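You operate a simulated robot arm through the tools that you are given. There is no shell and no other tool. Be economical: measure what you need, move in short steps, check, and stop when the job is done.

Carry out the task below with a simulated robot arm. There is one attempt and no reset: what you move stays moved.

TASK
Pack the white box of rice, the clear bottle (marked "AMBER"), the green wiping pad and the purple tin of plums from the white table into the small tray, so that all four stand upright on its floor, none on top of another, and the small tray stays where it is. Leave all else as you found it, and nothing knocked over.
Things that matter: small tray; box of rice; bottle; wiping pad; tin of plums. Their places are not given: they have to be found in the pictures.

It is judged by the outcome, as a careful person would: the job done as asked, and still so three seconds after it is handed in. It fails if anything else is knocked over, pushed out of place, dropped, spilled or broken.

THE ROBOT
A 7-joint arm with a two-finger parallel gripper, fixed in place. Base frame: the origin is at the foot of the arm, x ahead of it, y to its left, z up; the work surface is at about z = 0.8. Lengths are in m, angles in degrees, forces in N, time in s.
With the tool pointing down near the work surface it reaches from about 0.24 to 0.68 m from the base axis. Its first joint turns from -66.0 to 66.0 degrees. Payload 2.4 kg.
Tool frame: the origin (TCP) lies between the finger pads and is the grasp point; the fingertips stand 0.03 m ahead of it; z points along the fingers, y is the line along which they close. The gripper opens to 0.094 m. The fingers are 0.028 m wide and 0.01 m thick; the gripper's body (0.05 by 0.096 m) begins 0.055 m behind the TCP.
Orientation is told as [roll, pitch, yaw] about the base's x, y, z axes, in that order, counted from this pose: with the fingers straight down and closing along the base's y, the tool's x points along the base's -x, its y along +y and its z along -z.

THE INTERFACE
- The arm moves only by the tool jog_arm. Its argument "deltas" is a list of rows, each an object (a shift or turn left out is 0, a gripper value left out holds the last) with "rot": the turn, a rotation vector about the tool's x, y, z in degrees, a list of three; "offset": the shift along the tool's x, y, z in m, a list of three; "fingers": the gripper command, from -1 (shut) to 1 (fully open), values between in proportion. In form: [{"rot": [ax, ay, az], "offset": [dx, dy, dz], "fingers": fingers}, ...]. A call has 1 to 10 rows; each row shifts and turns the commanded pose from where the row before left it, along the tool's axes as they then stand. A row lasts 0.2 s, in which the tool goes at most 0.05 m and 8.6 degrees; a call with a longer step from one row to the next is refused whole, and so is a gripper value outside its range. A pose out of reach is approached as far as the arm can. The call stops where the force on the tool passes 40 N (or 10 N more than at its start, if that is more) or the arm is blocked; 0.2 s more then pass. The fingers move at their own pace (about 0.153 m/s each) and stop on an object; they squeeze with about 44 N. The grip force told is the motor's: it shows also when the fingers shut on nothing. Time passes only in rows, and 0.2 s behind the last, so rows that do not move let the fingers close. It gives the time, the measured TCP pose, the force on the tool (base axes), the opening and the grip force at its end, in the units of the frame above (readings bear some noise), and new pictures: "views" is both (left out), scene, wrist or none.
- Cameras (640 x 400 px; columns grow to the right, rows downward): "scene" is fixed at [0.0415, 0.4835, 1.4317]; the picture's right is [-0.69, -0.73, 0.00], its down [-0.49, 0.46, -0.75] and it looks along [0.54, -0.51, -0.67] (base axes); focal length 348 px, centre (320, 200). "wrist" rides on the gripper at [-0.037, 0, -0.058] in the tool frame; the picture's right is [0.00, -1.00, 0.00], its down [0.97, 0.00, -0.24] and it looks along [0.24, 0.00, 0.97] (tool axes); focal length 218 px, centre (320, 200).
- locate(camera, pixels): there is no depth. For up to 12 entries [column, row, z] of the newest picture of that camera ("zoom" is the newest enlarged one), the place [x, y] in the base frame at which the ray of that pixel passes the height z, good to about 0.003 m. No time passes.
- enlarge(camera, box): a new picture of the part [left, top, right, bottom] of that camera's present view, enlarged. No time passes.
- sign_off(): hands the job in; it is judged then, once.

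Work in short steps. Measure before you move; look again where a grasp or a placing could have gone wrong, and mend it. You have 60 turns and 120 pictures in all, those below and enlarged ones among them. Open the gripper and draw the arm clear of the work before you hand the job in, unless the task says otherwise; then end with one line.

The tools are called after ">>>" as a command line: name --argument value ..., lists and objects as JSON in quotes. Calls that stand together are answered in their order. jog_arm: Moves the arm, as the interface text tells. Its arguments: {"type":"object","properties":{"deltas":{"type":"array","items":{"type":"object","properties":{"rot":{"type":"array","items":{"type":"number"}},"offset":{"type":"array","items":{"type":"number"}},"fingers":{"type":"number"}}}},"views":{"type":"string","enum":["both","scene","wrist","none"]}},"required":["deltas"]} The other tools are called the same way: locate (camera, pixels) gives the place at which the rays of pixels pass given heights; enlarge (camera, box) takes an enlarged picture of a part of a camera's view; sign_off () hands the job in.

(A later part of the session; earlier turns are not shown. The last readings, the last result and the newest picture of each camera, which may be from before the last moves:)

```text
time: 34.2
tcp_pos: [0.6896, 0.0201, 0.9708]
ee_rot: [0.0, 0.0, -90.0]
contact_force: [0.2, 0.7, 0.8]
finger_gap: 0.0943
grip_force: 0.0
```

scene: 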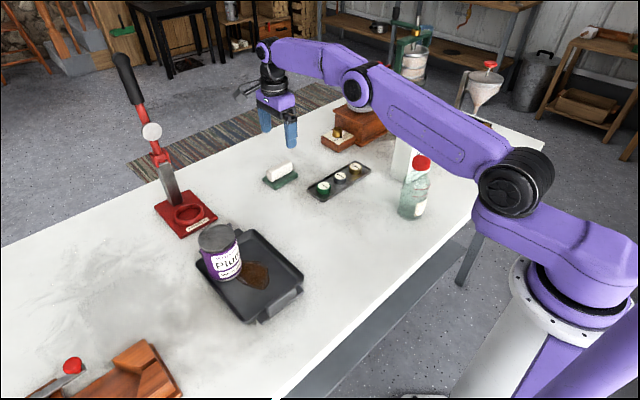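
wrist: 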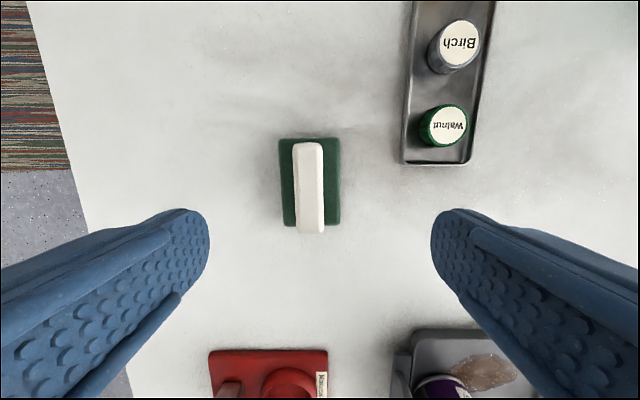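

>>> enlarge --camera "wrist" --box '[250, 120, 370, 250]'

```text
3.08 times, centred on (310, 185) of wrist
```

zoom: 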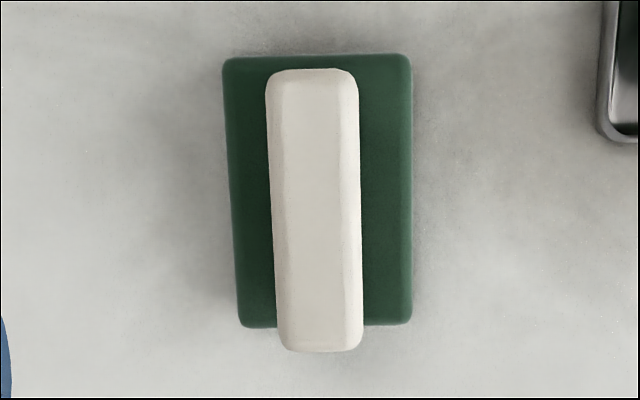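

The pad base measures about 0.058×0.087. Fit is critical, so I first close lightly on the green base to read its width. The pad centre is near x 0.6995, so I shift 1 cm and descend.

>>> jog_arm --deltas '[{"offset": [0, 0.01, 0.03]}, {"offset": [0, 0, 0.04]}, {"offset": [0, 0, 0.035]}, {"offset": [0, 0, 0.025]}, {"offset": [0, 0, 0]}]' --views "wrist"

```text
time: 35.4
tcp_pos: [0.6901, 0.0193, 0.8425]
ee_rot: [0.0, 0.0, -90.0]
contact_force: [-0.1, -0.1, 0.3]
finger_gap: 0.0939
grip_force: 0.0
out of reach, approached as far as the arm can: row 1, 4
```

wrist: 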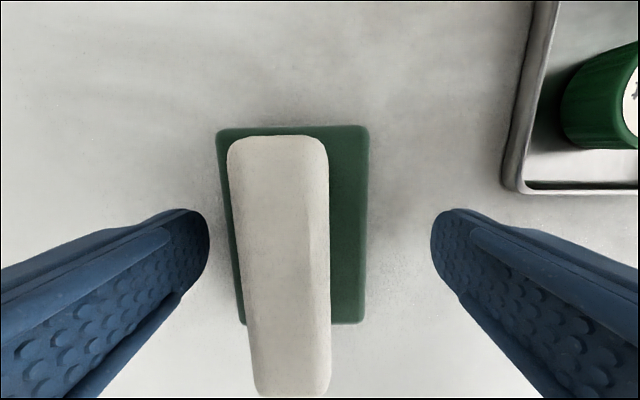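

The reach ends at x 0.690, about 10 mm short of the pad centre. I lower a bit more and close on the green base, which both measures it and draws the pad in to the gripper's centre.

>>> jog_arm --deltas '[{"offset": [0, -0.006, 0.006]}, {"fingers": 0.3}, {"fingers": -0.2}, {"fingers": -1}, {"fingers": -1}]' --views "wrist"

```text
time: 36.6
tcp_pos: [0.6838, 0.0198, 0.835]
ee_rot: [0.0, 0.0, -90.0]
contact_force: [0.6, 0.1, 0.7]
finger_gap: 0.0589
grip_force: 43.6
```

wrist: 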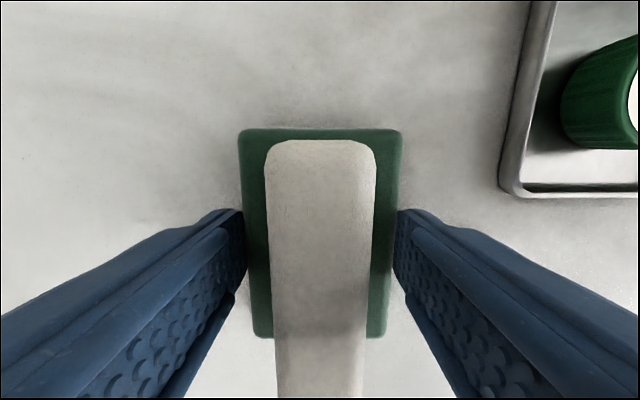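

The pad is 0.0589 wide and about 0.087 long (y -0.023 to 0.064), now centred at x 0.684. That gives a workable layout: tin and pad in the left row, bottle and box in the right row. I open, rise to fingertip height just above the green base, and grip the white handle.

>>> jog_arm --deltas '[{"fingers": 0.6}, {"fingers": 0.6}, {"offset": [0.0007, 0, -0.016], "fingers": 0.0}, {"fingers": -1}, {"fingers": -1}, {"fingers": -1}]' --views "none"

>>> jog_arm --deltas '[{"offset": [0, 0, -0.004]}, {"offset": [0, 0, -0.01]}, {"offset": [0, 0, -0.015]}, {"offset": [0, 0, 0]}]' --views "both"

```text
time: 38.0
tcp_pos: [0.6853, 0.0198, 0.8523]
ee_rot: [0.0, 0.1, -90.0]
contact_force: [0.9, 0.4, -0.7]
finger_gap: 0.0586
grip_force: 43.7
```

```text
time: 39.0
tcp_pos: [0.6846, 0.0207, 0.8798]
ee_rot: [-0.1, 0.0, -90.0]
contact_force: [0.9, -0.2, 0.1]
finger_gap: 0.0591
grip_force: 44.4
```

scene: 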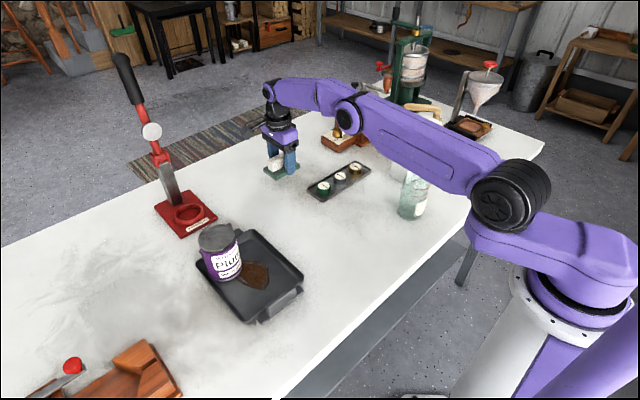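
wrist: 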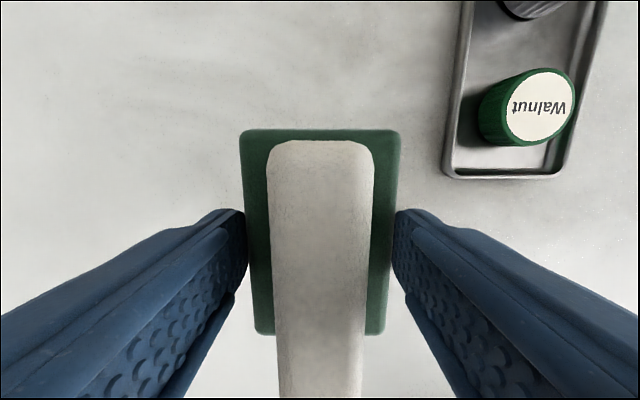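

The fingers still hold the green base by its upper edges (gap 0.059) and it lifted level, with tips about 22 mm above its underside, which clears the tray rim. I lift slowly and bring it in along -x.

>>> jog_arm --deltas '[{"offset": [0, 0, -0.02]}, {"offset": [0, 0, -0.03]}, {"offset": [0, 0, -0.03]}, {"offset": [0, -0.015, -0.02]}, {"offset": [0, -0.03, 0]}, {"offset": [0, -0.035, 0]}, {"offset": [0, -0.035, 0]}, {"offset": [0, -0.035, 0]}, {"offset": [0, -0.035, 0]}, {"offset": [0, -0.03, 0]}]' --views "none"

>>> jog_arm --deltas '[{"rot": [0, 0, -8.5]}, {"rot": [0, 0, -8.5]}, {"rot": [0, 0, -8.5]}, {"rot": [0, 0, -8.5]}, {"rot": [0, 0, -8.5]}, {"rot": [0, 0, -8.5]}, {"rot": [0, 0, -8.5]}, {"rot": [0, 0, -8.5]}, {"rot": [0, 0, -8.5]}, {"rot": [0, 0, -8.5]}]' --views "none"

>>> jog_arm --deltas '[{"rot": [0, 0, -5.0]}, {"offset": [0, 0, 0]}]' --views "both"

```text
time: 41.2
tcp_pos: [0.4688, 0.0197, 0.9807]
ee_rot: [0.1, 0.1, -90.0]
contact_force: [0.2, 0.1, 0.1]
finger_gap: 0.0589
grip_force: 44.0
```

```text
time: 43.4
tcp_pos: [0.4697, 0.02, 0.9797]
ee_rot: [-0.2, -0.1, -4.8]
contact_force: [-0.2, 0.0, -0.8]
finger_gap: 0.0585
grip_force: 44.0
```

```text
time: 44.0
tcp_pos: [0.4706, 0.0203, 0.9797]
ee_rot: [0.0, 0.0, 0.2]
contact_force: [0.6, -0.3, 0.0]
finger_gap: 0.0587
grip_force: 44.3
```

scene: 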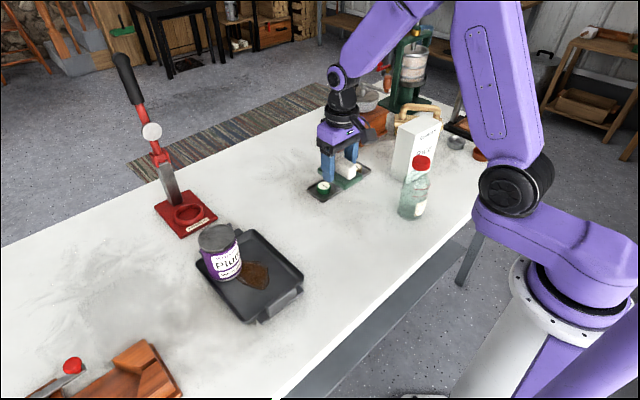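
wrist: 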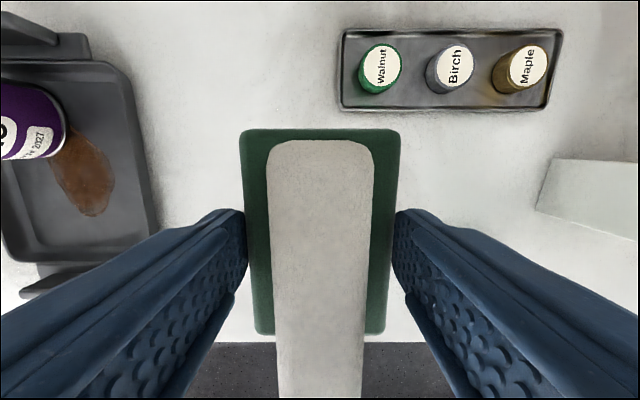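

Pad held squarely, centred on the TCP. I carry it to (0.4395, 0.3165) over the near-left of the tray.

>>> jog_arm --deltas '[{"offset": [0.016, 0.02, 0]}, {"offset": [0.015, 0.035, 0]}, {"offset": [0, 0.04, 0]}, {"offset": [0, 0.04, 0]}, {"offset": [0, 0.04, 0]}, {"offset": [0, 0.04, 0]}, {"offset": [0, 0.04, 0]}, {"offset": [0, 0.03, 0]}, {"offset": [0, 0.0115, 0]}, {"offset": [0, 0, 0.03]}]' --views "none"

>>> jog_arm --deltas '[{"offset": [0, 0, 0.03]}, {"offset": [0, 0, 0.02]}, {"offset": [0, 0, 0.0]}]' --views "both"

```text
time: 46.2
tcp_pos: [0.4383, 0.3179, 0.9485]
ee_rot: [-0.1, 0.0, 0.0]
contact_force: [0.0, 0.9, -1.3]
finger_gap: 0.0586
grip_force: 44.1
```

```text
time: 47.0
tcp_pos: [0.4387, 0.3159, 0.9002]
ee_rot: [0.0, 0.0, -0.1]
contact_force: [-0.4, -0.2, -1.1]
finger_gap: 0.0588
grip_force: 43.5
```

scene: 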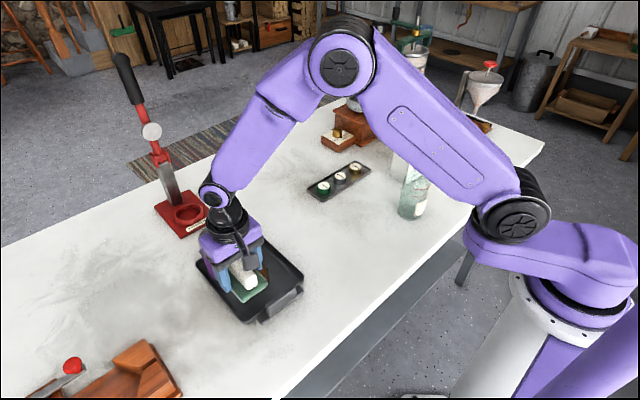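
wrist: 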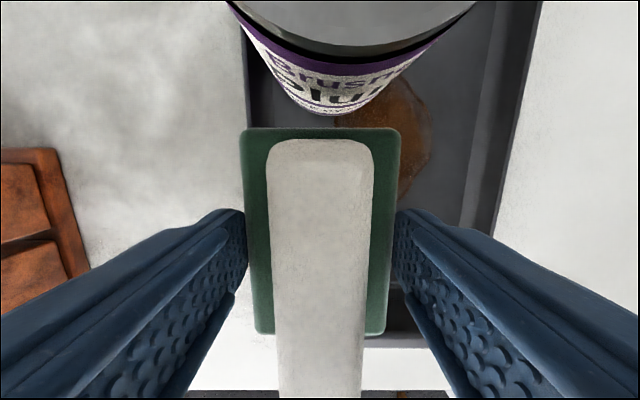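

>>> jog_arm --deltas '[{"offset": [0, 0, 0.02]}, {"offset": [0, 0, 0.015]}, {"offset": [0, 0, 0.004]}, {"offset": [0, 0, 0]}]' --views "none"

>>> jog_arm --deltas '[{"offset": [0, 0, 0.003]}, {"offset": [0, 0, 0]}]' --views "both"

```text
time: 48.0
tcp_pos: [0.4388, 0.3164, 0.861]
ee_rot: [0.0, -0.1, 0.0]
contact_force: [0.9, 0.5, -0.6]
finger_gap: 0.0589
grip_force: 44.3
```

```text
time: 48.6
tcp_pos: [0.4383, 0.3167, 0.8578]
ee_rot: [0.0, 0.0, 0.0]
contact_force: [0.0, 0.1, -1.8]
finger_gap: 0.059
grip_force: 44.0
```

scene: 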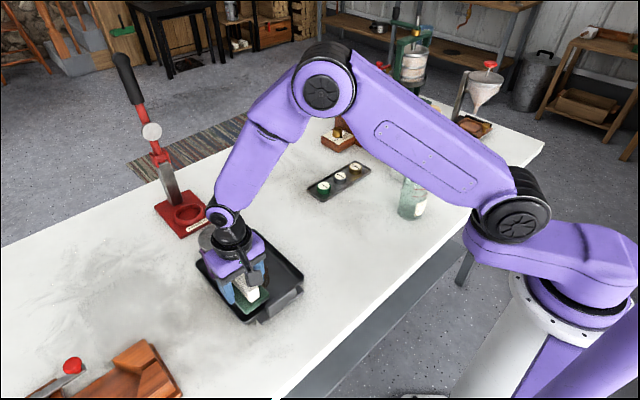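
wrist: 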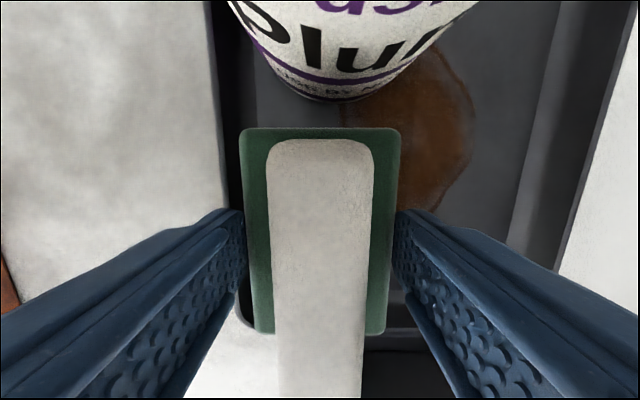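

Before contact I check the pad's near edge against the tray's near wall.

>>> enlarge --camera "wrist" --box '[220, 80, 440, 360]'

>>> locate --camera "wrist" --pixels '[[320, 128, 0.825], [320, 336, 0.825], [240, 140, 0.825], [400, 140, 0.825], [390, 348, 0.82], [320, 103, 0.806], [257, 100, 0.805], [515, 230, 0.805]]'

```text
1.43 times, centred on (330, 220) of wrist
```

zoom: 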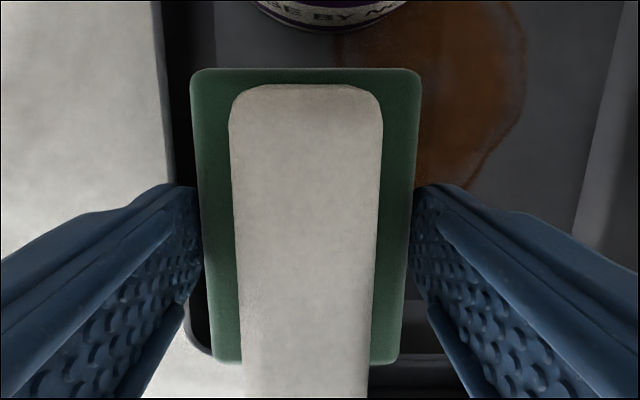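

```text
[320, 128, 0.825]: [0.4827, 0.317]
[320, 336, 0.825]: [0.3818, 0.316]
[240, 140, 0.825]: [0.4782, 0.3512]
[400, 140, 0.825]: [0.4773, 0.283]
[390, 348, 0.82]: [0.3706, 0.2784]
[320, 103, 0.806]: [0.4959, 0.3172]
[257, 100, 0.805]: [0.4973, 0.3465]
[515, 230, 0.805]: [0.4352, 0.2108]
```

The pad's near edge is at x≈0.394, slightly into the wall fillet, with 14 mm free towards the tin. I shift it 3 mm away from the near wall, then lower to contact.

>>> jog_arm --deltas '[{"offset": [-0.003, 0, -0.001]}, {"offset": [0, 0, 0.003]}, {"offset": [0, 0, 0]}]' --views "none"

>>> jog_arm --deltas '[{"offset": [0, 0, 0.0015]}, {"offset": [0, 0, 0]}]' --views "none"

```text
time: 49.4
tcp_pos: [0.441, 0.3166, 0.855]
ee_rot: [0.0, 0.0, -0.1]
contact_force: [0.0, 0.1, 0.1]
finger_gap: 0.0589
grip_force: 44.3
```

```text
time: 50.0
tcp_pos: [0.4411, 0.3163, 0.8544]
ee_rot: [0.1, 0.0, 0.0]
contact_force: [-0.1, -0.6, -0.5]
finger_gap: 0.0589
grip_force: 43.7
```

No contact yet, so the pad must hang lower in the fingers than wanted (tips only about 4 mm above its underside), and the outer finger would meet the rim. I move 15 mm inward, set it down on the open floor, then regrip by the handle.

>>> jog_arm --deltas '[{"offset": [0, -0.015, -0.004]}, {"offset": [0, 0, 0.008]}, {"offset": [0, 0, 0.006]}, {"offset": [0, 0, 0]}]' --views "none"

>>> jog_arm --deltas '[{"offset": [0, 0, 0.003]}, {"offset": [0, 0, 0]}]' --views "wrist"

```text
time: 51.0
tcp_pos: [0.4414, 0.3017, 0.8454]
ee_rot: [0.0, 0.0, 0.0]
contact_force: [0.8, -0.6, -0.1]
finger_gap: 0.0584
grip_force: 43.8
```

```text
time: 51.6
tcp_pos: [0.4415, 0.3013, 0.8417]
ee_rot: [0.0, 0.0, 0.0]
contact_force: [-0.7, 0.1, -1.0]
finger_gap: 0.0587
grip_force: 44.0
```

wrist: 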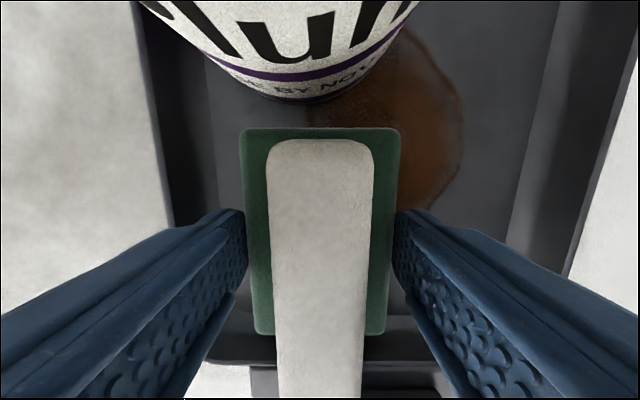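

>>> jog_arm --deltas '[{"offset": [0, 0, 0.002]}, {"offset": [0, 0, 0.0]}]' --views "none"

>>> jog_arm --deltas '[{"offset": [0, 0, 0.0015]}, {"offset": [0, 0, 0]}]' --views "none"

```text
time: 52.2
tcp_pos: [0.4408, 0.3017, 0.8403]
ee_rot: [0.0, 0.0, 0.0]
contact_force: [-3.7, -2.3, 14.8]
finger_gap: 0.0588
grip_force: 44.2
```

```text
time: 52.8
tcp_pos: [0.4422, 0.3017, 0.8407]
ee_rot: [0.0, 0.0, 0.0]
contact_force: [-4.1, -3.2, 10.7]
finger_gap: 0.0588
grip_force: 44.0
stopped in row 2: the force on the tool passed its limit (the readings are from after the stop); the commanded pose is now the measured one
```

Contact at TCP z 0.840. I open slightly, rise 13 mm, and then close on the white handle.

>>> jog_arm --deltas '[{"offset": [0, 0, -0.0005], "fingers": 0.43}, {"fingers": 0.43}, {"offset": [0, 0, -0.0115], "fingers": 0.43}, {"offset": [0, 0, 0], "fingers": 0.43}, {"fingers": -0.3}, {"fingers": -1}, {"fingers": -1}, {"fingers": -1}]' --views "wrist"

```text
time: 54.6
tcp_pos: [0.4413, 0.3024, 0.8519]
ee_rot: [0.0, -0.1, 0.0]
contact_force: [-0.1, -0.8, 0.7]
finger_gap: 0.0286
grip_force: 43.9
```

wrist: 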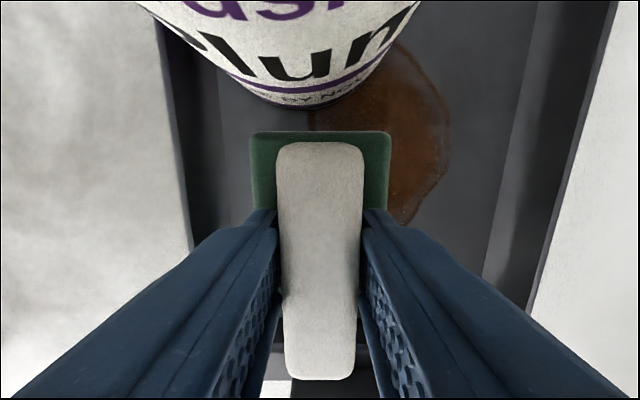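

The handle is gripped (0.0286). I lift 10 mm, shift +14.5 mm in y toward the left wall, and lower again.

>>> jog_arm --deltas '[{"offset": [0, 0, -0.004]}, {"offset": [0, 0, -0.006]}, {"offset": [0, 0.0145, 0]}, {"offset": [0, 0, 0]}, {"offset": [0, 0, 0.007]}, {"offset": [0, 0, 0.002]}, {"offset": [0, 0, 0]}]' --views "wrist"

```text
time: 56.2
tcp_pos: [0.4424, 0.3166, 0.8533]
ee_rot: [0.1, -0.1, 0.1]
contact_force: [0.3, 0.3, -0.2]
finger_gap: 0.0284
grip_force: 44.2
```

wrist: 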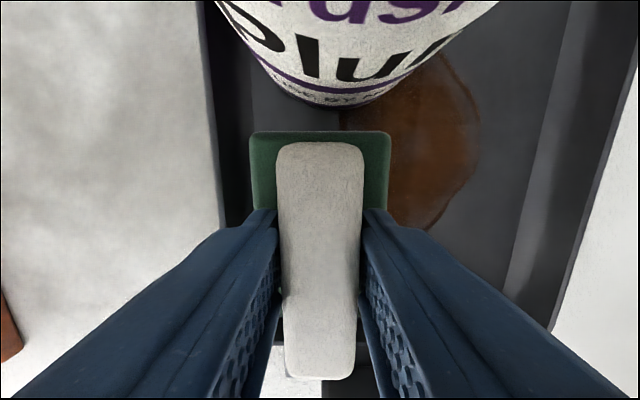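

The pad's left edge lines up with the floor edge. I set it down, open a little and rise, then go over to the tin to slide it slightly nearer for nesting.

>>> jog_arm --deltas '[{"offset": [0, 0, 0.0015]}, {"offset": [0, 0, 0], "fingers": -0.2}, {"fingers": -0.2}, {"offset": [0, 0, -0.03]}, {"offset": [0, 0, -0.04], "fingers": 1}, {"offset": [0, 0, -0.045]}, {"offset": [0, -0.01, -0.01]}]' --views "both"

>>> enlarge --camera "scene" --box '[190, 210, 310, 325]'

```text
time: 57.8
tcp_pos: [0.4419, 0.3045, 0.9752]
ee_rot: [-0.1, -0.1, 0.0]
contact_force: [-0.4, -0.1, 0.1]
finger_gap: 0.0942
grip_force: 0.1
```

scene: 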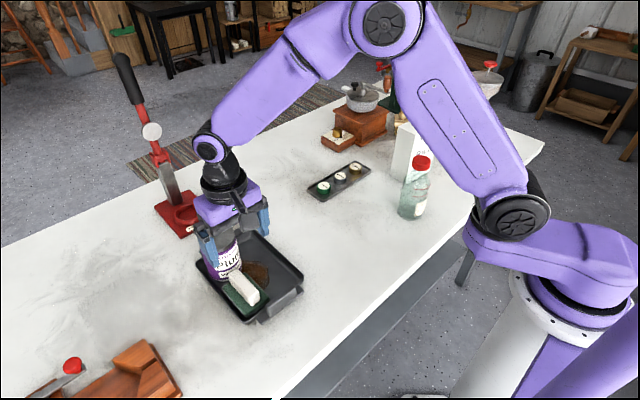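
wrist: 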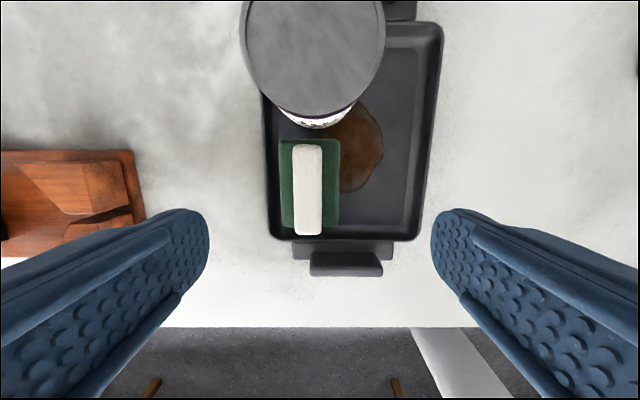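

```text
3.48 times, centred on (250, 268) of scene
```

zoom: 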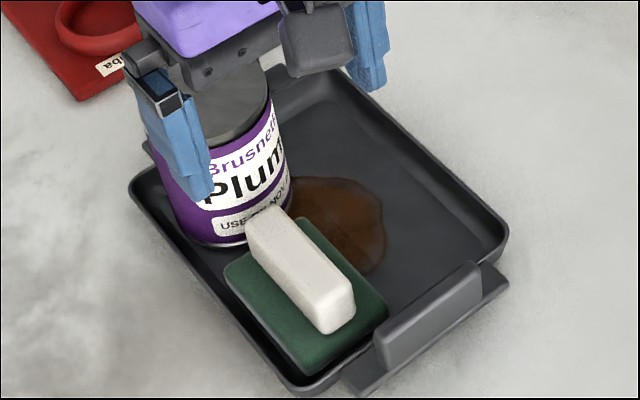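

The pad is placed. Now I regrip the tin at (0.5315, 0.311) and move it 6 mm toward the pad.

>>> jog_arm --deltas '[{"offset": [-0.045, 0.003, 0]}, {"offset": [-0.0446, 0.0035, 0]}, {"offset": [0, 0, 0]}, {"offset": [0, 0, 0.04]}, {"offset": [0, 0, 0.04]}, {"offset": [0, 0, 0.033]}, {"fingers": -1}, {"fingers": -1}, {"fingers": -1}]' --views "wrist"

>>> jog_arm --deltas '[{"offset": [0, 0, -0.002]}, {"offset": [0, 0, -0.003]}, {"offset": [0.006, 0, 0]}, {"offset": [0, 0, 0]}, {"offset": [0, 0, 0.003]}, {"offset": [0, 0, 0.002]}, {"offset": [0, 0, 0]}]' --views "wrist"

```text
time: 59.8
tcp_pos: [0.5325, 0.3132, 0.8634]
ee_rot: [0.1, -0.1, 0.0]
contact_force: [0.3, -2.4, 2.6]
finger_gap: 0.0736
grip_force: 44.2
```

wrist: 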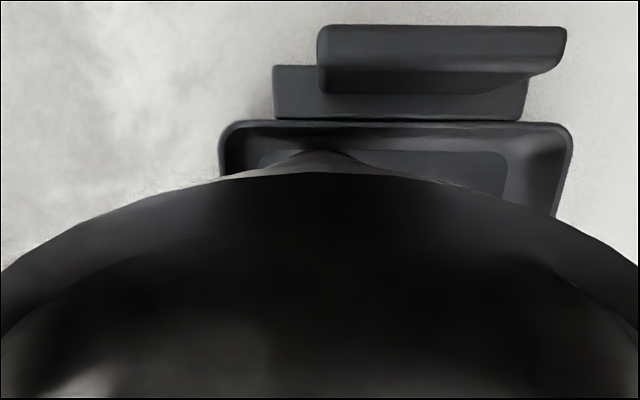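

```text
time: 61.4
tcp_pos: [0.5254, 0.3137, 0.8637]
ee_rot: [0.0, -0.2, 0.0]
contact_force: [0.2, -0.3, -2.5]
finger_gap: 0.0737
grip_force: 43.8
```

wrist: 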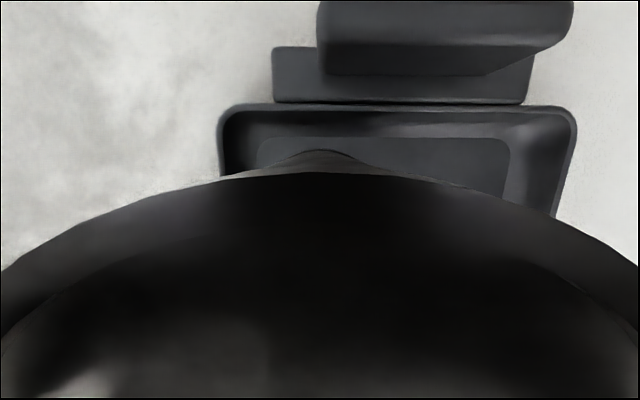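

The tin is now at about (0.5255, 0.3135), a touch onto the left fillet. I ease it back 1 mm, set it down, release and rise.

>>> jog_arm --deltas '[{"offset": [0, -0.001, 0]}, {"offset": [0, 0, 0.001]}, {"offset": [0, 0, 0.001]}, {"offset": [0, 0, 0], "fingers": 1}, {"fingers": 1}, {"offset": [0, 0, -0.04]}, {"offset": [0, 0, -0.045]}, {"offset": [0.03, -0.03, -0.02]}, {"offset": [0.04, -0.03, 0]}]' --views "both"

>>> enlarge --camera "scene" --box '[190, 210, 310, 325]'

```text
time: 63.4
tcp_pos: [0.456, 0.2518, 0.9659]
ee_rot: [0.2, -0.1, 0.0]
contact_force: [0.8, 0.2, -0.1]
finger_gap: 0.0939
grip_force: 0.2
```

scene: 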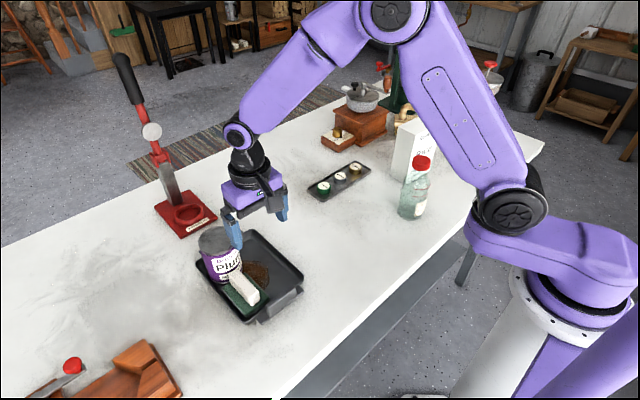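
wrist: 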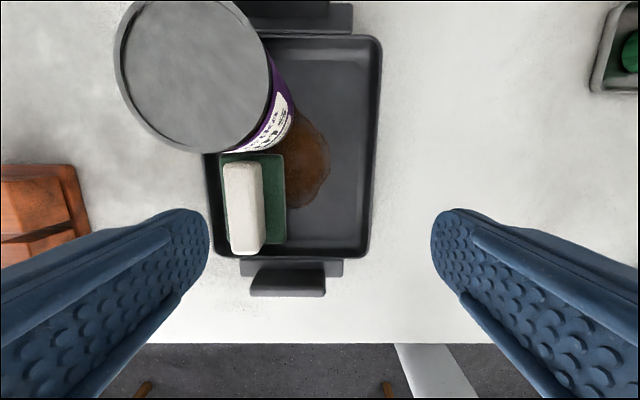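

```text
3.48 times, centred on (250, 268) of scene
```

zoom: 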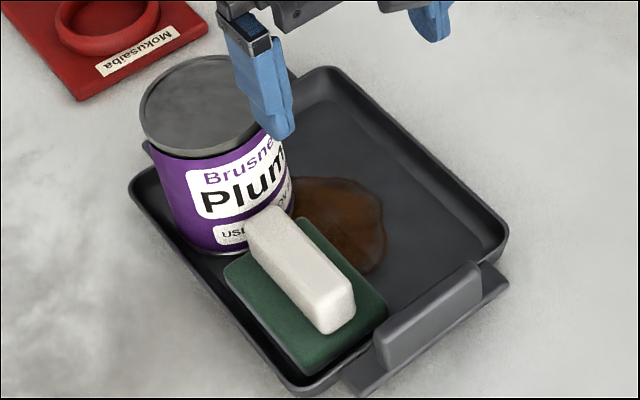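

All good. Next is the bottle, around (0.358, -0.138). I rise and move over it.

>>> jog_arm --deltas '[{"offset": [0, -0.01, -0.045]}, {"offset": [0, -0.01, -0.045]}, {"offset": [0.01, -0.047, 0]}, {"offset": [0.01, -0.047, 0]}, {"offset": [0.01, -0.047, 0]}, {"offset": [0.013, -0.047, 0]}, {"offset": [0.013, -0.047, 0]}, {"offset": [0.014, -0.047, 0]}, {"offset": [0.014, -0.047, 0]}, {"offset": [0.014, -0.041, 0]}]' --views "none"

>>> jog_arm --deltas '[{"rot": [0, 0, 8.5]}, {"rot": [0, 0, 8.5]}, {"rot": [0, 0, 8.5]}, {"rot": [0, 0, 8.5]}, {"rot": [0, 0, 8.5]}, {"rot": [0, 0, 8.5]}, {"rot": [0, 0, 8.5]}, {"rot": [0, 0, 8.5]}, {"rot": [0, 0, 8.5]}, {"rot": [0, 0, 8.5]}]' --views "none"

>>> jog_arm --deltas '[{"rot": [0, 0, 5.0]}, {"offset": [0, 0, 0]}]' --views "both"

```text
time: 65.6
tcp_pos: [0.3569, -0.1389, 1.0543]
ee_rot: [0.1, -0.1, 0.1]
contact_force: [-1.1, -0.6, 0.2]
finger_gap: 0.0941
grip_force: 0.1
```

```text
time: 67.8
tcp_pos: [0.3571, -0.1383, 1.0556]
ee_rot: [0.1, 0.0, -85.1]
contact_force: [0.6, -0.2, -0.5]
finger_gap: 0.094
grip_force: 0.1
```

```text
time: 68.4
tcp_pos: [0.3576, -0.1389, 1.0563]
ee_rot: [0.2, 0.1, -90.1]
contact_force: [0.0, -0.3, -0.5]
finger_gap: 0.0941
grip_force: 0.0
```

scene: 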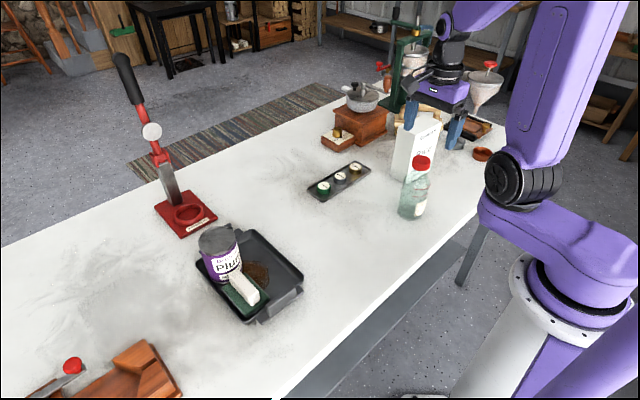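
wrist: 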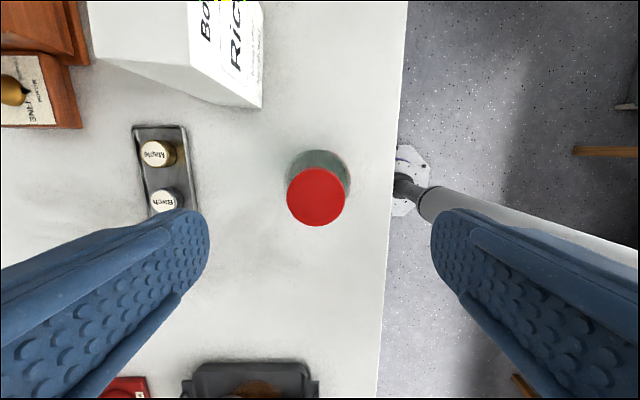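

The bottle axis is near (0.359, -0.140). I check the cap-top height so the palm won't touch it.

>>> locate --camera "scene" --pixels '[[421.4, 159.8, 0.94], [421.4, 159.8, 0.95], [421.4, 159.8, 0.96], [421.4, 159.8, 0.97], [410.1, 213.2, 0.8]]'

>>> locate --camera "wrist" --pixels '[[316, 197, 0.94], [316, 197, 0.95], [316, 197, 0.96], [316, 197, 0.97], [288, 180, 0.9], [350, 180, 0.9]]'

```text
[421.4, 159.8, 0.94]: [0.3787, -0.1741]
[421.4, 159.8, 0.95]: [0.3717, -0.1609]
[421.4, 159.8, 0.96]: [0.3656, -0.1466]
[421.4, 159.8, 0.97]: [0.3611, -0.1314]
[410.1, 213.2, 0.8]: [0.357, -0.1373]
```

```text
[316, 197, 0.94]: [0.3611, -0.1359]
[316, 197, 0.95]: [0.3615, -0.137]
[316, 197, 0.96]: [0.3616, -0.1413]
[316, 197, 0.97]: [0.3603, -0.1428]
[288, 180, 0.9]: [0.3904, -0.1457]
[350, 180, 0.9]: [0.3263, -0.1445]
```

The cap top is at about z 0.965, so I grip at TCP z 0.917, just under the shoulder: lower and close.

>>> jog_arm --deltas '[{"offset": [0, 0.0012, 0.04]}, {"offset": [0, 0, 0.04]}, {"offset": [0, 0, 0.035]}, {"offset": [0, 0, 0.0235]}, {"fingers": 0.2}, {"fingers": -1}, {"fingers": -1}, {"fingers": -1}]' --views "wrist"

>>> jog_arm --deltas '[{"offset": [0, 0, -0.003]}, {"offset": [0, 0, -0.006]}, {"offset": [0, 0, -0.01]}, {"offset": [0, 0, 0]}]' --views "scene"

```text
time: 70.2
tcp_pos: [0.3594, -0.1373, 0.918]
ee_rot: [-0.1, 0.1, -90.0]
contact_force: [-0.1, 0.4, 0.0]
finger_gap: 0.0641
grip_force: 44.6
```

wrist: 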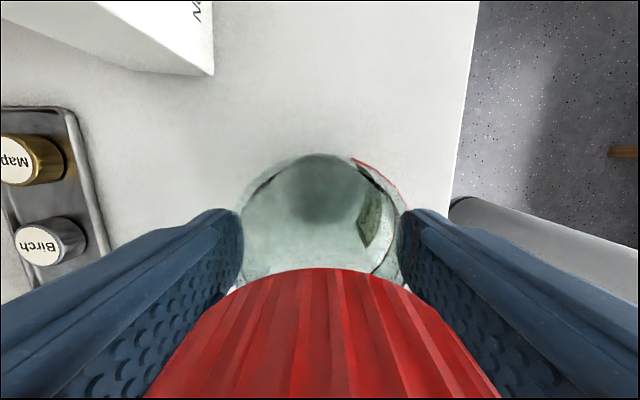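

```text
time: 71.2
tcp_pos: [0.3589, -0.1381, 0.937]
ee_rot: [0.1, 0.1, -90.0]
contact_force: [-0.3, 0.6, -2.6]
finger_gap: 0.0639
grip_force: 43.7
```

scene: 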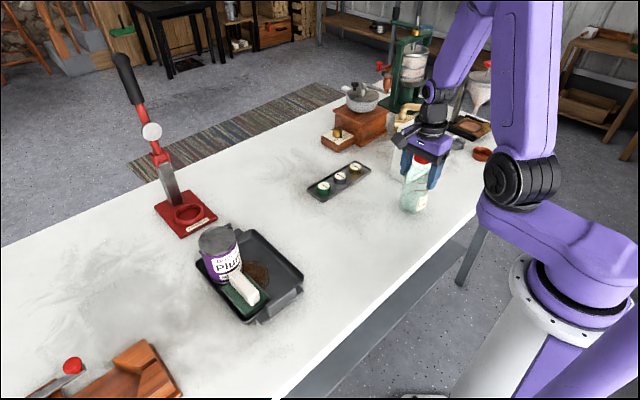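

Bottle Ø is 0.064, held at 2.6 N. I lift it and carry it towards (0.535, 0.243), approaching from the low-y side.

>>> jog_arm --deltas '[{"offset": [0, 0, -0.03]}, {"offset": [0, 0, -0.04]}, {"offset": [0.02, 0.01, -0.01]}, {"offset": [0.036, 0.02, 0]}, {"offset": [0.036, 0.02, 0]}, {"offset": [0.036, 0.02, 0]}, {"offset": [0.036, 0.02, 0]}, {"offset": [0.036, 0.02, 0]}, {"offset": [0.036, 0.02, 0]}, {"offset": [0.036, 0.02, 0]}]' --views "none"

>>> jog_arm --deltas '[{"offset": [0.036, 0.016, 0]}, {"offset": [0.034, 0.01, 0]}, {"offset": [0.02, 0, 0]}, {"offset": [0.0, 0, 0]}]' --views "both"

```text
time: 73.4
tcp_pos: [0.5086, 0.1353, 1.016]
ee_rot: [0.0, 0.1, -90.0]
contact_force: [-0.6, -0.8, -2.3]
finger_gap: 0.0644
grip_force: 43.7
```

```text
time: 74.4
tcp_pos: [0.5345, 0.2231, 1.0167]
ee_rot: [0.1, 0.1, -90.0]
contact_force: [0.6, 0.9, -2.4]
finger_gap: 0.0643
grip_force: 43.7
```

scene: 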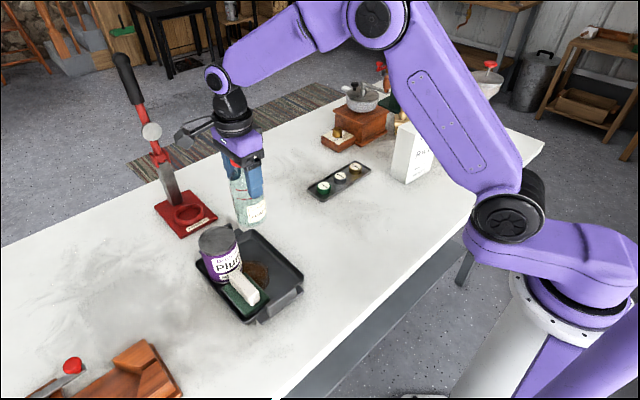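
wrist: 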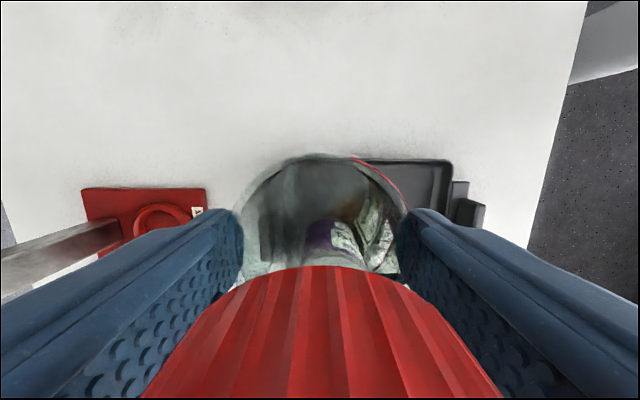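

>>> jog_arm --deltas '[{"offset": [0.0185, 0.001, 0]}, {"offset": [0, 0, 0.03]}, {"offset": [0, 0, 0.03]}, {"offset": [0, 0, 0.014]}, {"offset": [0, 0, 0]}]' --views "both"

>>> enlarge --camera "wrist" --box '[180, 80, 500, 280]'

>>> enlarge --camera "scene" --box '[190, 180, 310, 325]'

```text
time: 75.6
tcp_pos: [0.5353, 0.2424, 0.9426]
ee_rot: [0.1, 0.1, -90.0]
contact_force: [0.0, 0.6, -2.9]
finger_gap: 0.0641
grip_force: 44.5
```

scene: 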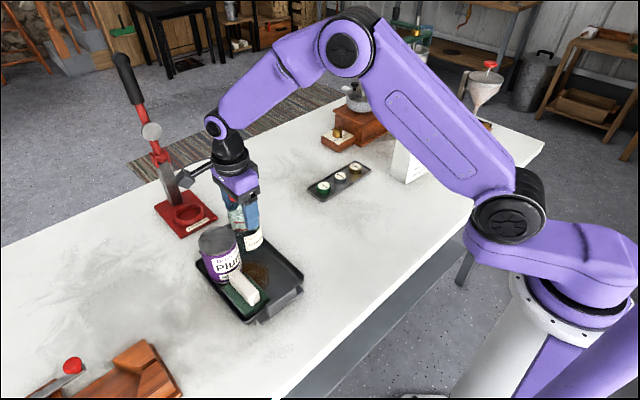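
wrist: 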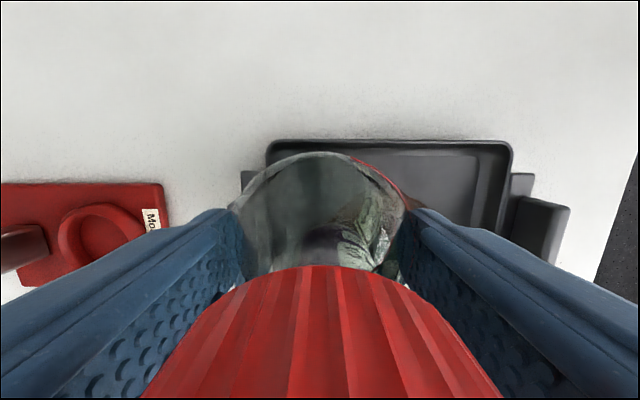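

```text
2.00 times, centred on (340, 180) of wrist
```

zoom: 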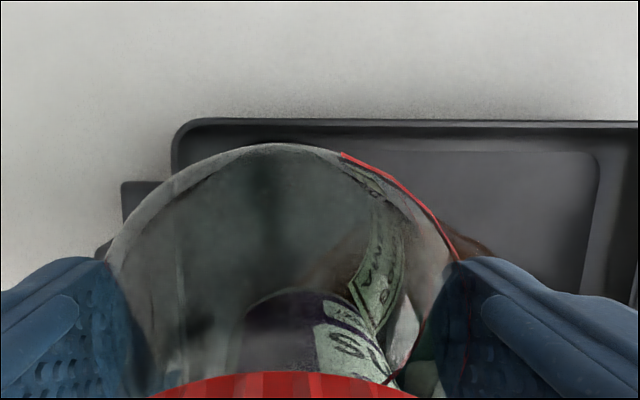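

```text
2.76 times, centred on (250, 252) of scene
```

zoom: 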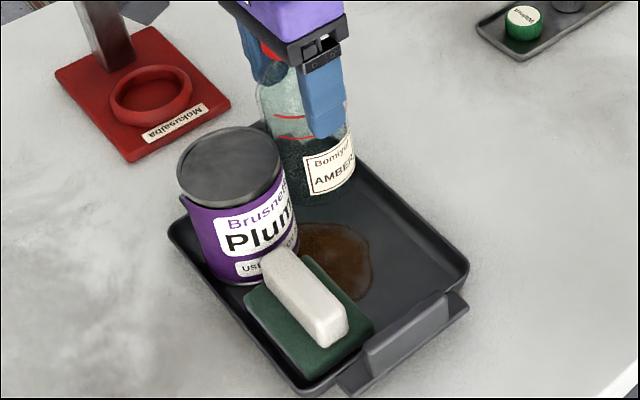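

It looks clear of the tin and inside the wall. I lower toward the floor (contact expected near TCP 0.923).

>>> jog_arm --deltas '[{"offset": [0, 0, 0.01]}, {"offset": [0, 0, 0.005]}, {"offset": [0, 0, 0.0]}]' --views "none"

>>> jog_arm --deltas '[{"offset": [0, 0, 0.0025]}, {"offset": [0, 0, 0]}]' --views "none"

>>> jog_arm --deltas '[{"offset": [0, 0, 0.0015]}, {"offset": [0, 0, 0]}]' --views "none"

```text
time: 76.4
tcp_pos: [0.536, 0.2428, 0.9269]
ee_rot: [0.1, 0.1, -90.0]
contact_force: [0.4, -0.1, -3.5]
finger_gap: 0.0642
grip_force: 43.9
```

```text
time: 77.0
tcp_pos: [0.5341, 0.2421, 0.9242]
ee_rot: [0.2, 0.1, -90.0]
contact_force: [-0.8, 0.0, -2.8]
finger_gap: 0.0641
grip_force: 44.3
```

```text
time: 77.6
tcp_pos: [0.5351, 0.2414, 0.9226]
ee_rot: [0.0, 0.1, -90.0]
contact_force: [-0.3, 1.1, -3.1]
finger_gap: 0.0641
grip_force: 44.1
```

>>> jog_arm --deltas '[{"offset": [0, 0, 0.001]}, {"offset": [0, 0, 0]}]' --views "none"

>>> jog_arm --deltas '[{"offset": [0, 0, 0.001]}, {"offset": [0, 0, 0]}]' --views "none"

```text
time: 78.2
tcp_pos: [0.535, 0.2415, 0.9225]
ee_rot: [0.1, 0.1, -90.0]
contact_force: [0.2, 0.8, -2.3]
finger_gap: 0.0641
grip_force: 43.2
```

```text
time: 78.8
tcp_pos: [0.5352, 0.2425, 0.9211]
ee_rot: [0.2, 0.2, -90.0]
contact_force: [0.5, -0.6, -2.5]
finger_gap: 0.064
grip_force: 44.0
```

>>> jog_arm --deltas '[{"offset": [0, 0, 0.001]}, {"offset": [0, 0, 0]}]' --views "none"

>>> jog_arm --deltas '[{"offset": [0, 0, 0.001]}, {"offset": [0, 0, 0]}]' --views "both"

```text
time: 79.4
tcp_pos: [0.5364, 0.241, 0.9213]
ee_rot: [0.0, 0.2, -90.0]
contact_force: [-0.6, 0.1, -2.7]
finger_gap: 0.0644
grip_force: 44.2
```

```text
time: 80.0
tcp_pos: [0.5358, 0.2429, 0.921]
ee_rot: [0.1, 0.1, -90.0]
contact_force: [-3.2, -2.0, 10.2]
finger_gap: 0.0643
grip_force: 44.2
```

scene: 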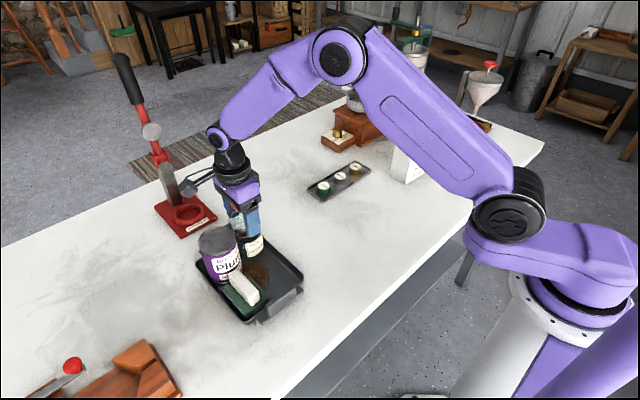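
wrist: 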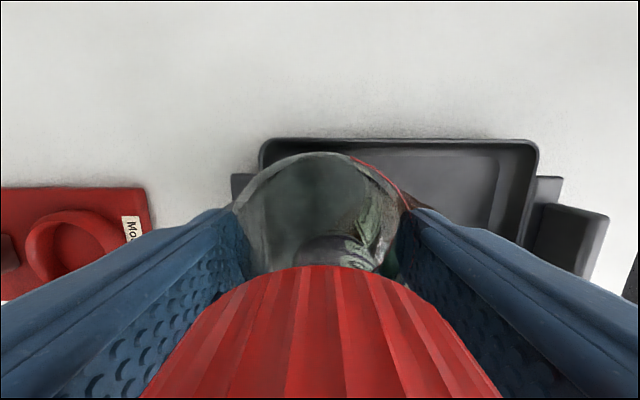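

Contact (10 N): the bottle stands on the floor. I release and rise straight up past the cap, then look.

>>> jog_arm --deltas '[{"offset": [0, 0, -0.0005], "fingers": 1}, {"fingers": 1}, {"offset": [0, 0, -0.03]}, {"offset": [0, 0, -0.045]}, {"offset": [0, 0, -0.045]}, {"offset": [-0.04, 0, 0]}, {"offset": [-0.045, 0, 0]}]' --views "both"

>>> enlarge --camera "scene" --box '[190, 190, 310, 325]'

```text
time: 81.6
tcp_pos: [0.5353, 0.1571, 1.0408]
ee_rot: [0.0, 0.1, -90.0]
contact_force: [-0.7, 0.9, -0.2]
finger_gap: 0.0939
grip_force: 0.1
```

scene: 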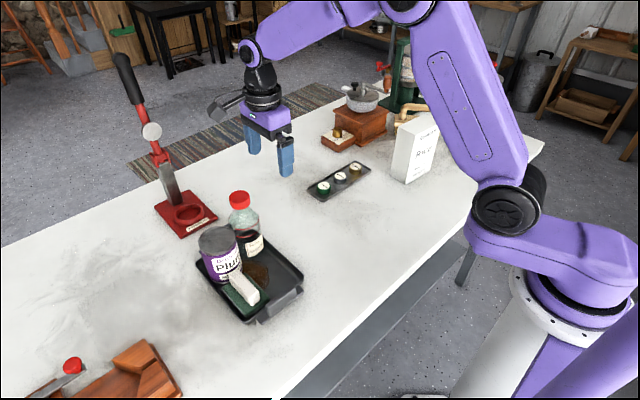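
wrist: 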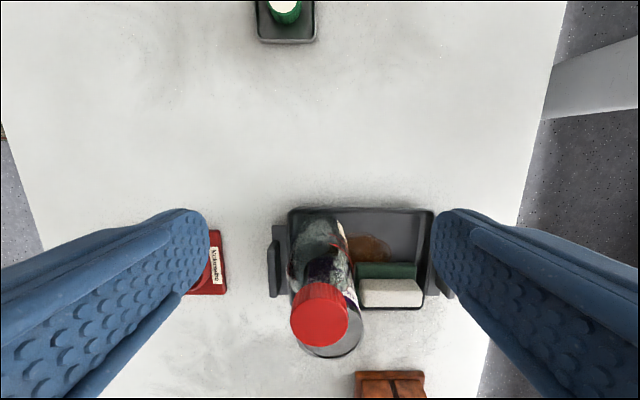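

```text
2.96 times, centred on (250, 258) of scene
```

zoom: 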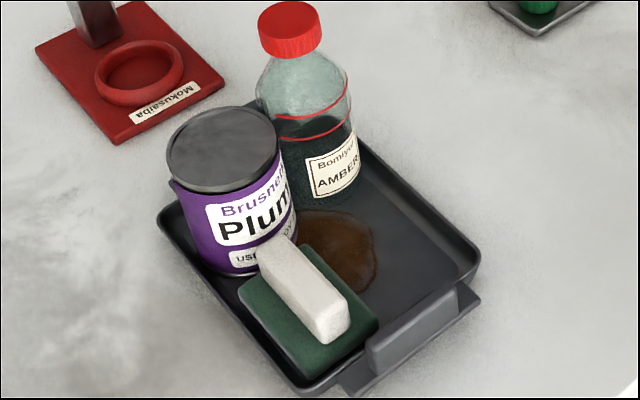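

All three are standing well. Now the box at about (0.460, -0.281), turned about 4°. I move above it, with the fingers closing along x.

>>> jog_arm --deltas '[{"offset": [-0.043, -0.007, -0.01]}, {"offset": [-0.045, -0.0075, -0.01]}, {"offset": [-0.045, -0.0075, 0]}, {"offset": [-0.045, -0.0075, 0]}, {"offset": [-0.045, -0.0075, 0]}, {"offset": [-0.045, -0.0075, 0]}, {"offset": [-0.045, -0.0075, 0]}, {"offset": [-0.045, -0.0075, 0]}, {"offset": [-0.045, -0.0075, 0]}, {"offset": [-0.035, -0.0075, 0], "rot": [0, 0, 4.2]}]' --views "wrist"

>>> enlarge --camera "wrist" --box '[220, 60, 420, 400]'

```text
time: 83.8
tcp_pos: [0.4601, -0.2825, 1.0599]
ee_rot: [0.1, 0.1, -94.2]
contact_force: [0.4, -0.6, 0.1]
finger_gap: 0.0939
grip_force: 0.0
```

wrist: 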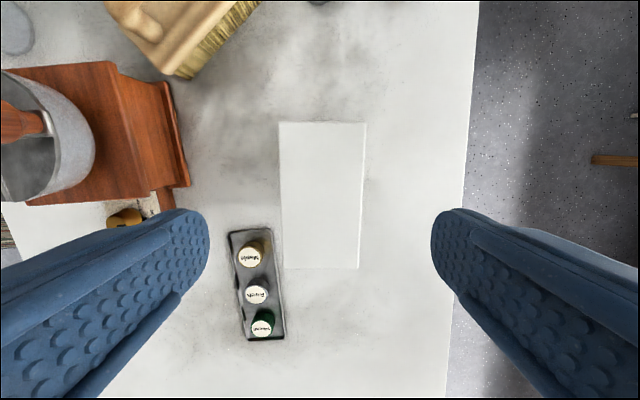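

```text
1.18 times, centred on (320, 230) of wrist
```

zoom: 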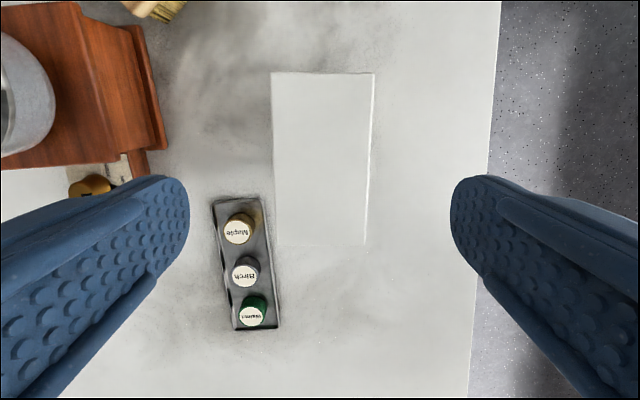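

The box is centred and aligned. I lower to TCP z 0.926 and grip.

>>> jog_arm --deltas '[{"offset": [0.001, 0, 0.04]}, {"offset": [0, 0, 0.04]}, {"offset": [0, 0, 0.035]}, {"offset": [0, 0, 0.019]}, {"fingers": 0.2}, {"fingers": -1}, {"fingers": -1}, {"fingers": -1}]' --views "wrist"

>>> jog_arm --deltas '[{"offset": [0, 0, -0.003]}, {"offset": [0, 0, -0.006]}, {"offset": [0, 0, -0.01]}, {"offset": [0, 0, 0]}]' --views "both"

```text
time: 85.6
tcp_pos: [0.4612, -0.2806, 0.9256]
ee_rot: [0.0, 0.0, -94.3]
contact_force: [-2.3, 0.4, 0.4]
finger_gap: 0.0643
grip_force: 43.9
```

wrist: 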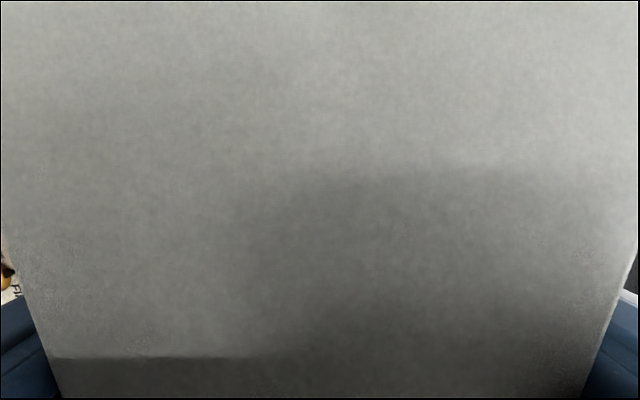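

```text
time: 86.6
tcp_pos: [0.4605, -0.2804, 0.9438]
ee_rot: [0.0, 0.2, -94.2]
contact_force: [0.4, -0.3, -5.4]
finger_gap: 0.0642
grip_force: 43.5
```

scene: 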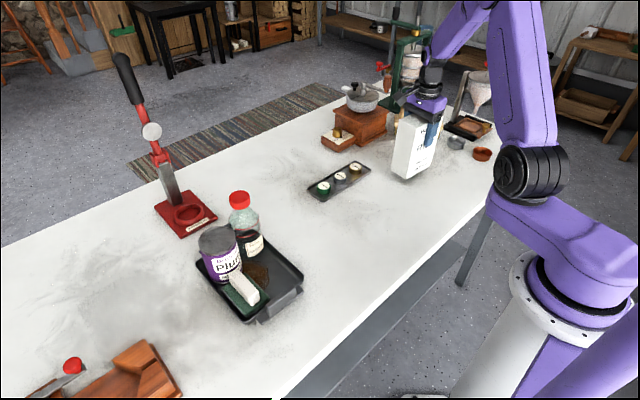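
wrist: 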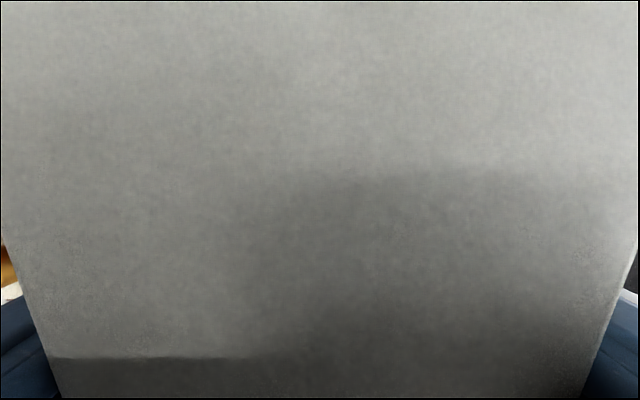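

The box is held, but its width is 0.0643, more than I had estimated, so its length may be larger too. I measure it in the scene picture before placing.

>>> enlarge --camera "scene" --box '[375, 90, 455, 190]'

```text
4.00 times, centred on (415, 140) of scene
```

zoom: 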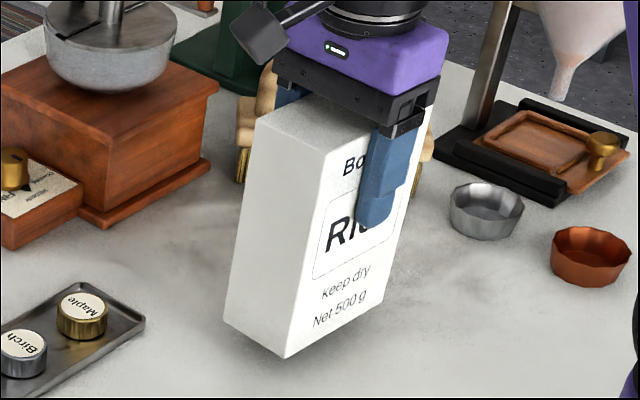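

>>> locate --camera "zoom" --pixels '[[224, 322, 0.8185], [284, 358, 0.8185], [381, 303, 0.8185], [257, 118, 0.98], [327, 153, 0.98], [257, 118, 0.97], [327, 153, 0.97]]'

```text
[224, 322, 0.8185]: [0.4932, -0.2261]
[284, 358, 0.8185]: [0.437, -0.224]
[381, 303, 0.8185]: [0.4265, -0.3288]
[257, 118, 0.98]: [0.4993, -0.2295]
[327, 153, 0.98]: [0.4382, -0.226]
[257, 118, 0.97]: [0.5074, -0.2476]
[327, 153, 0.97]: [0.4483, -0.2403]
```

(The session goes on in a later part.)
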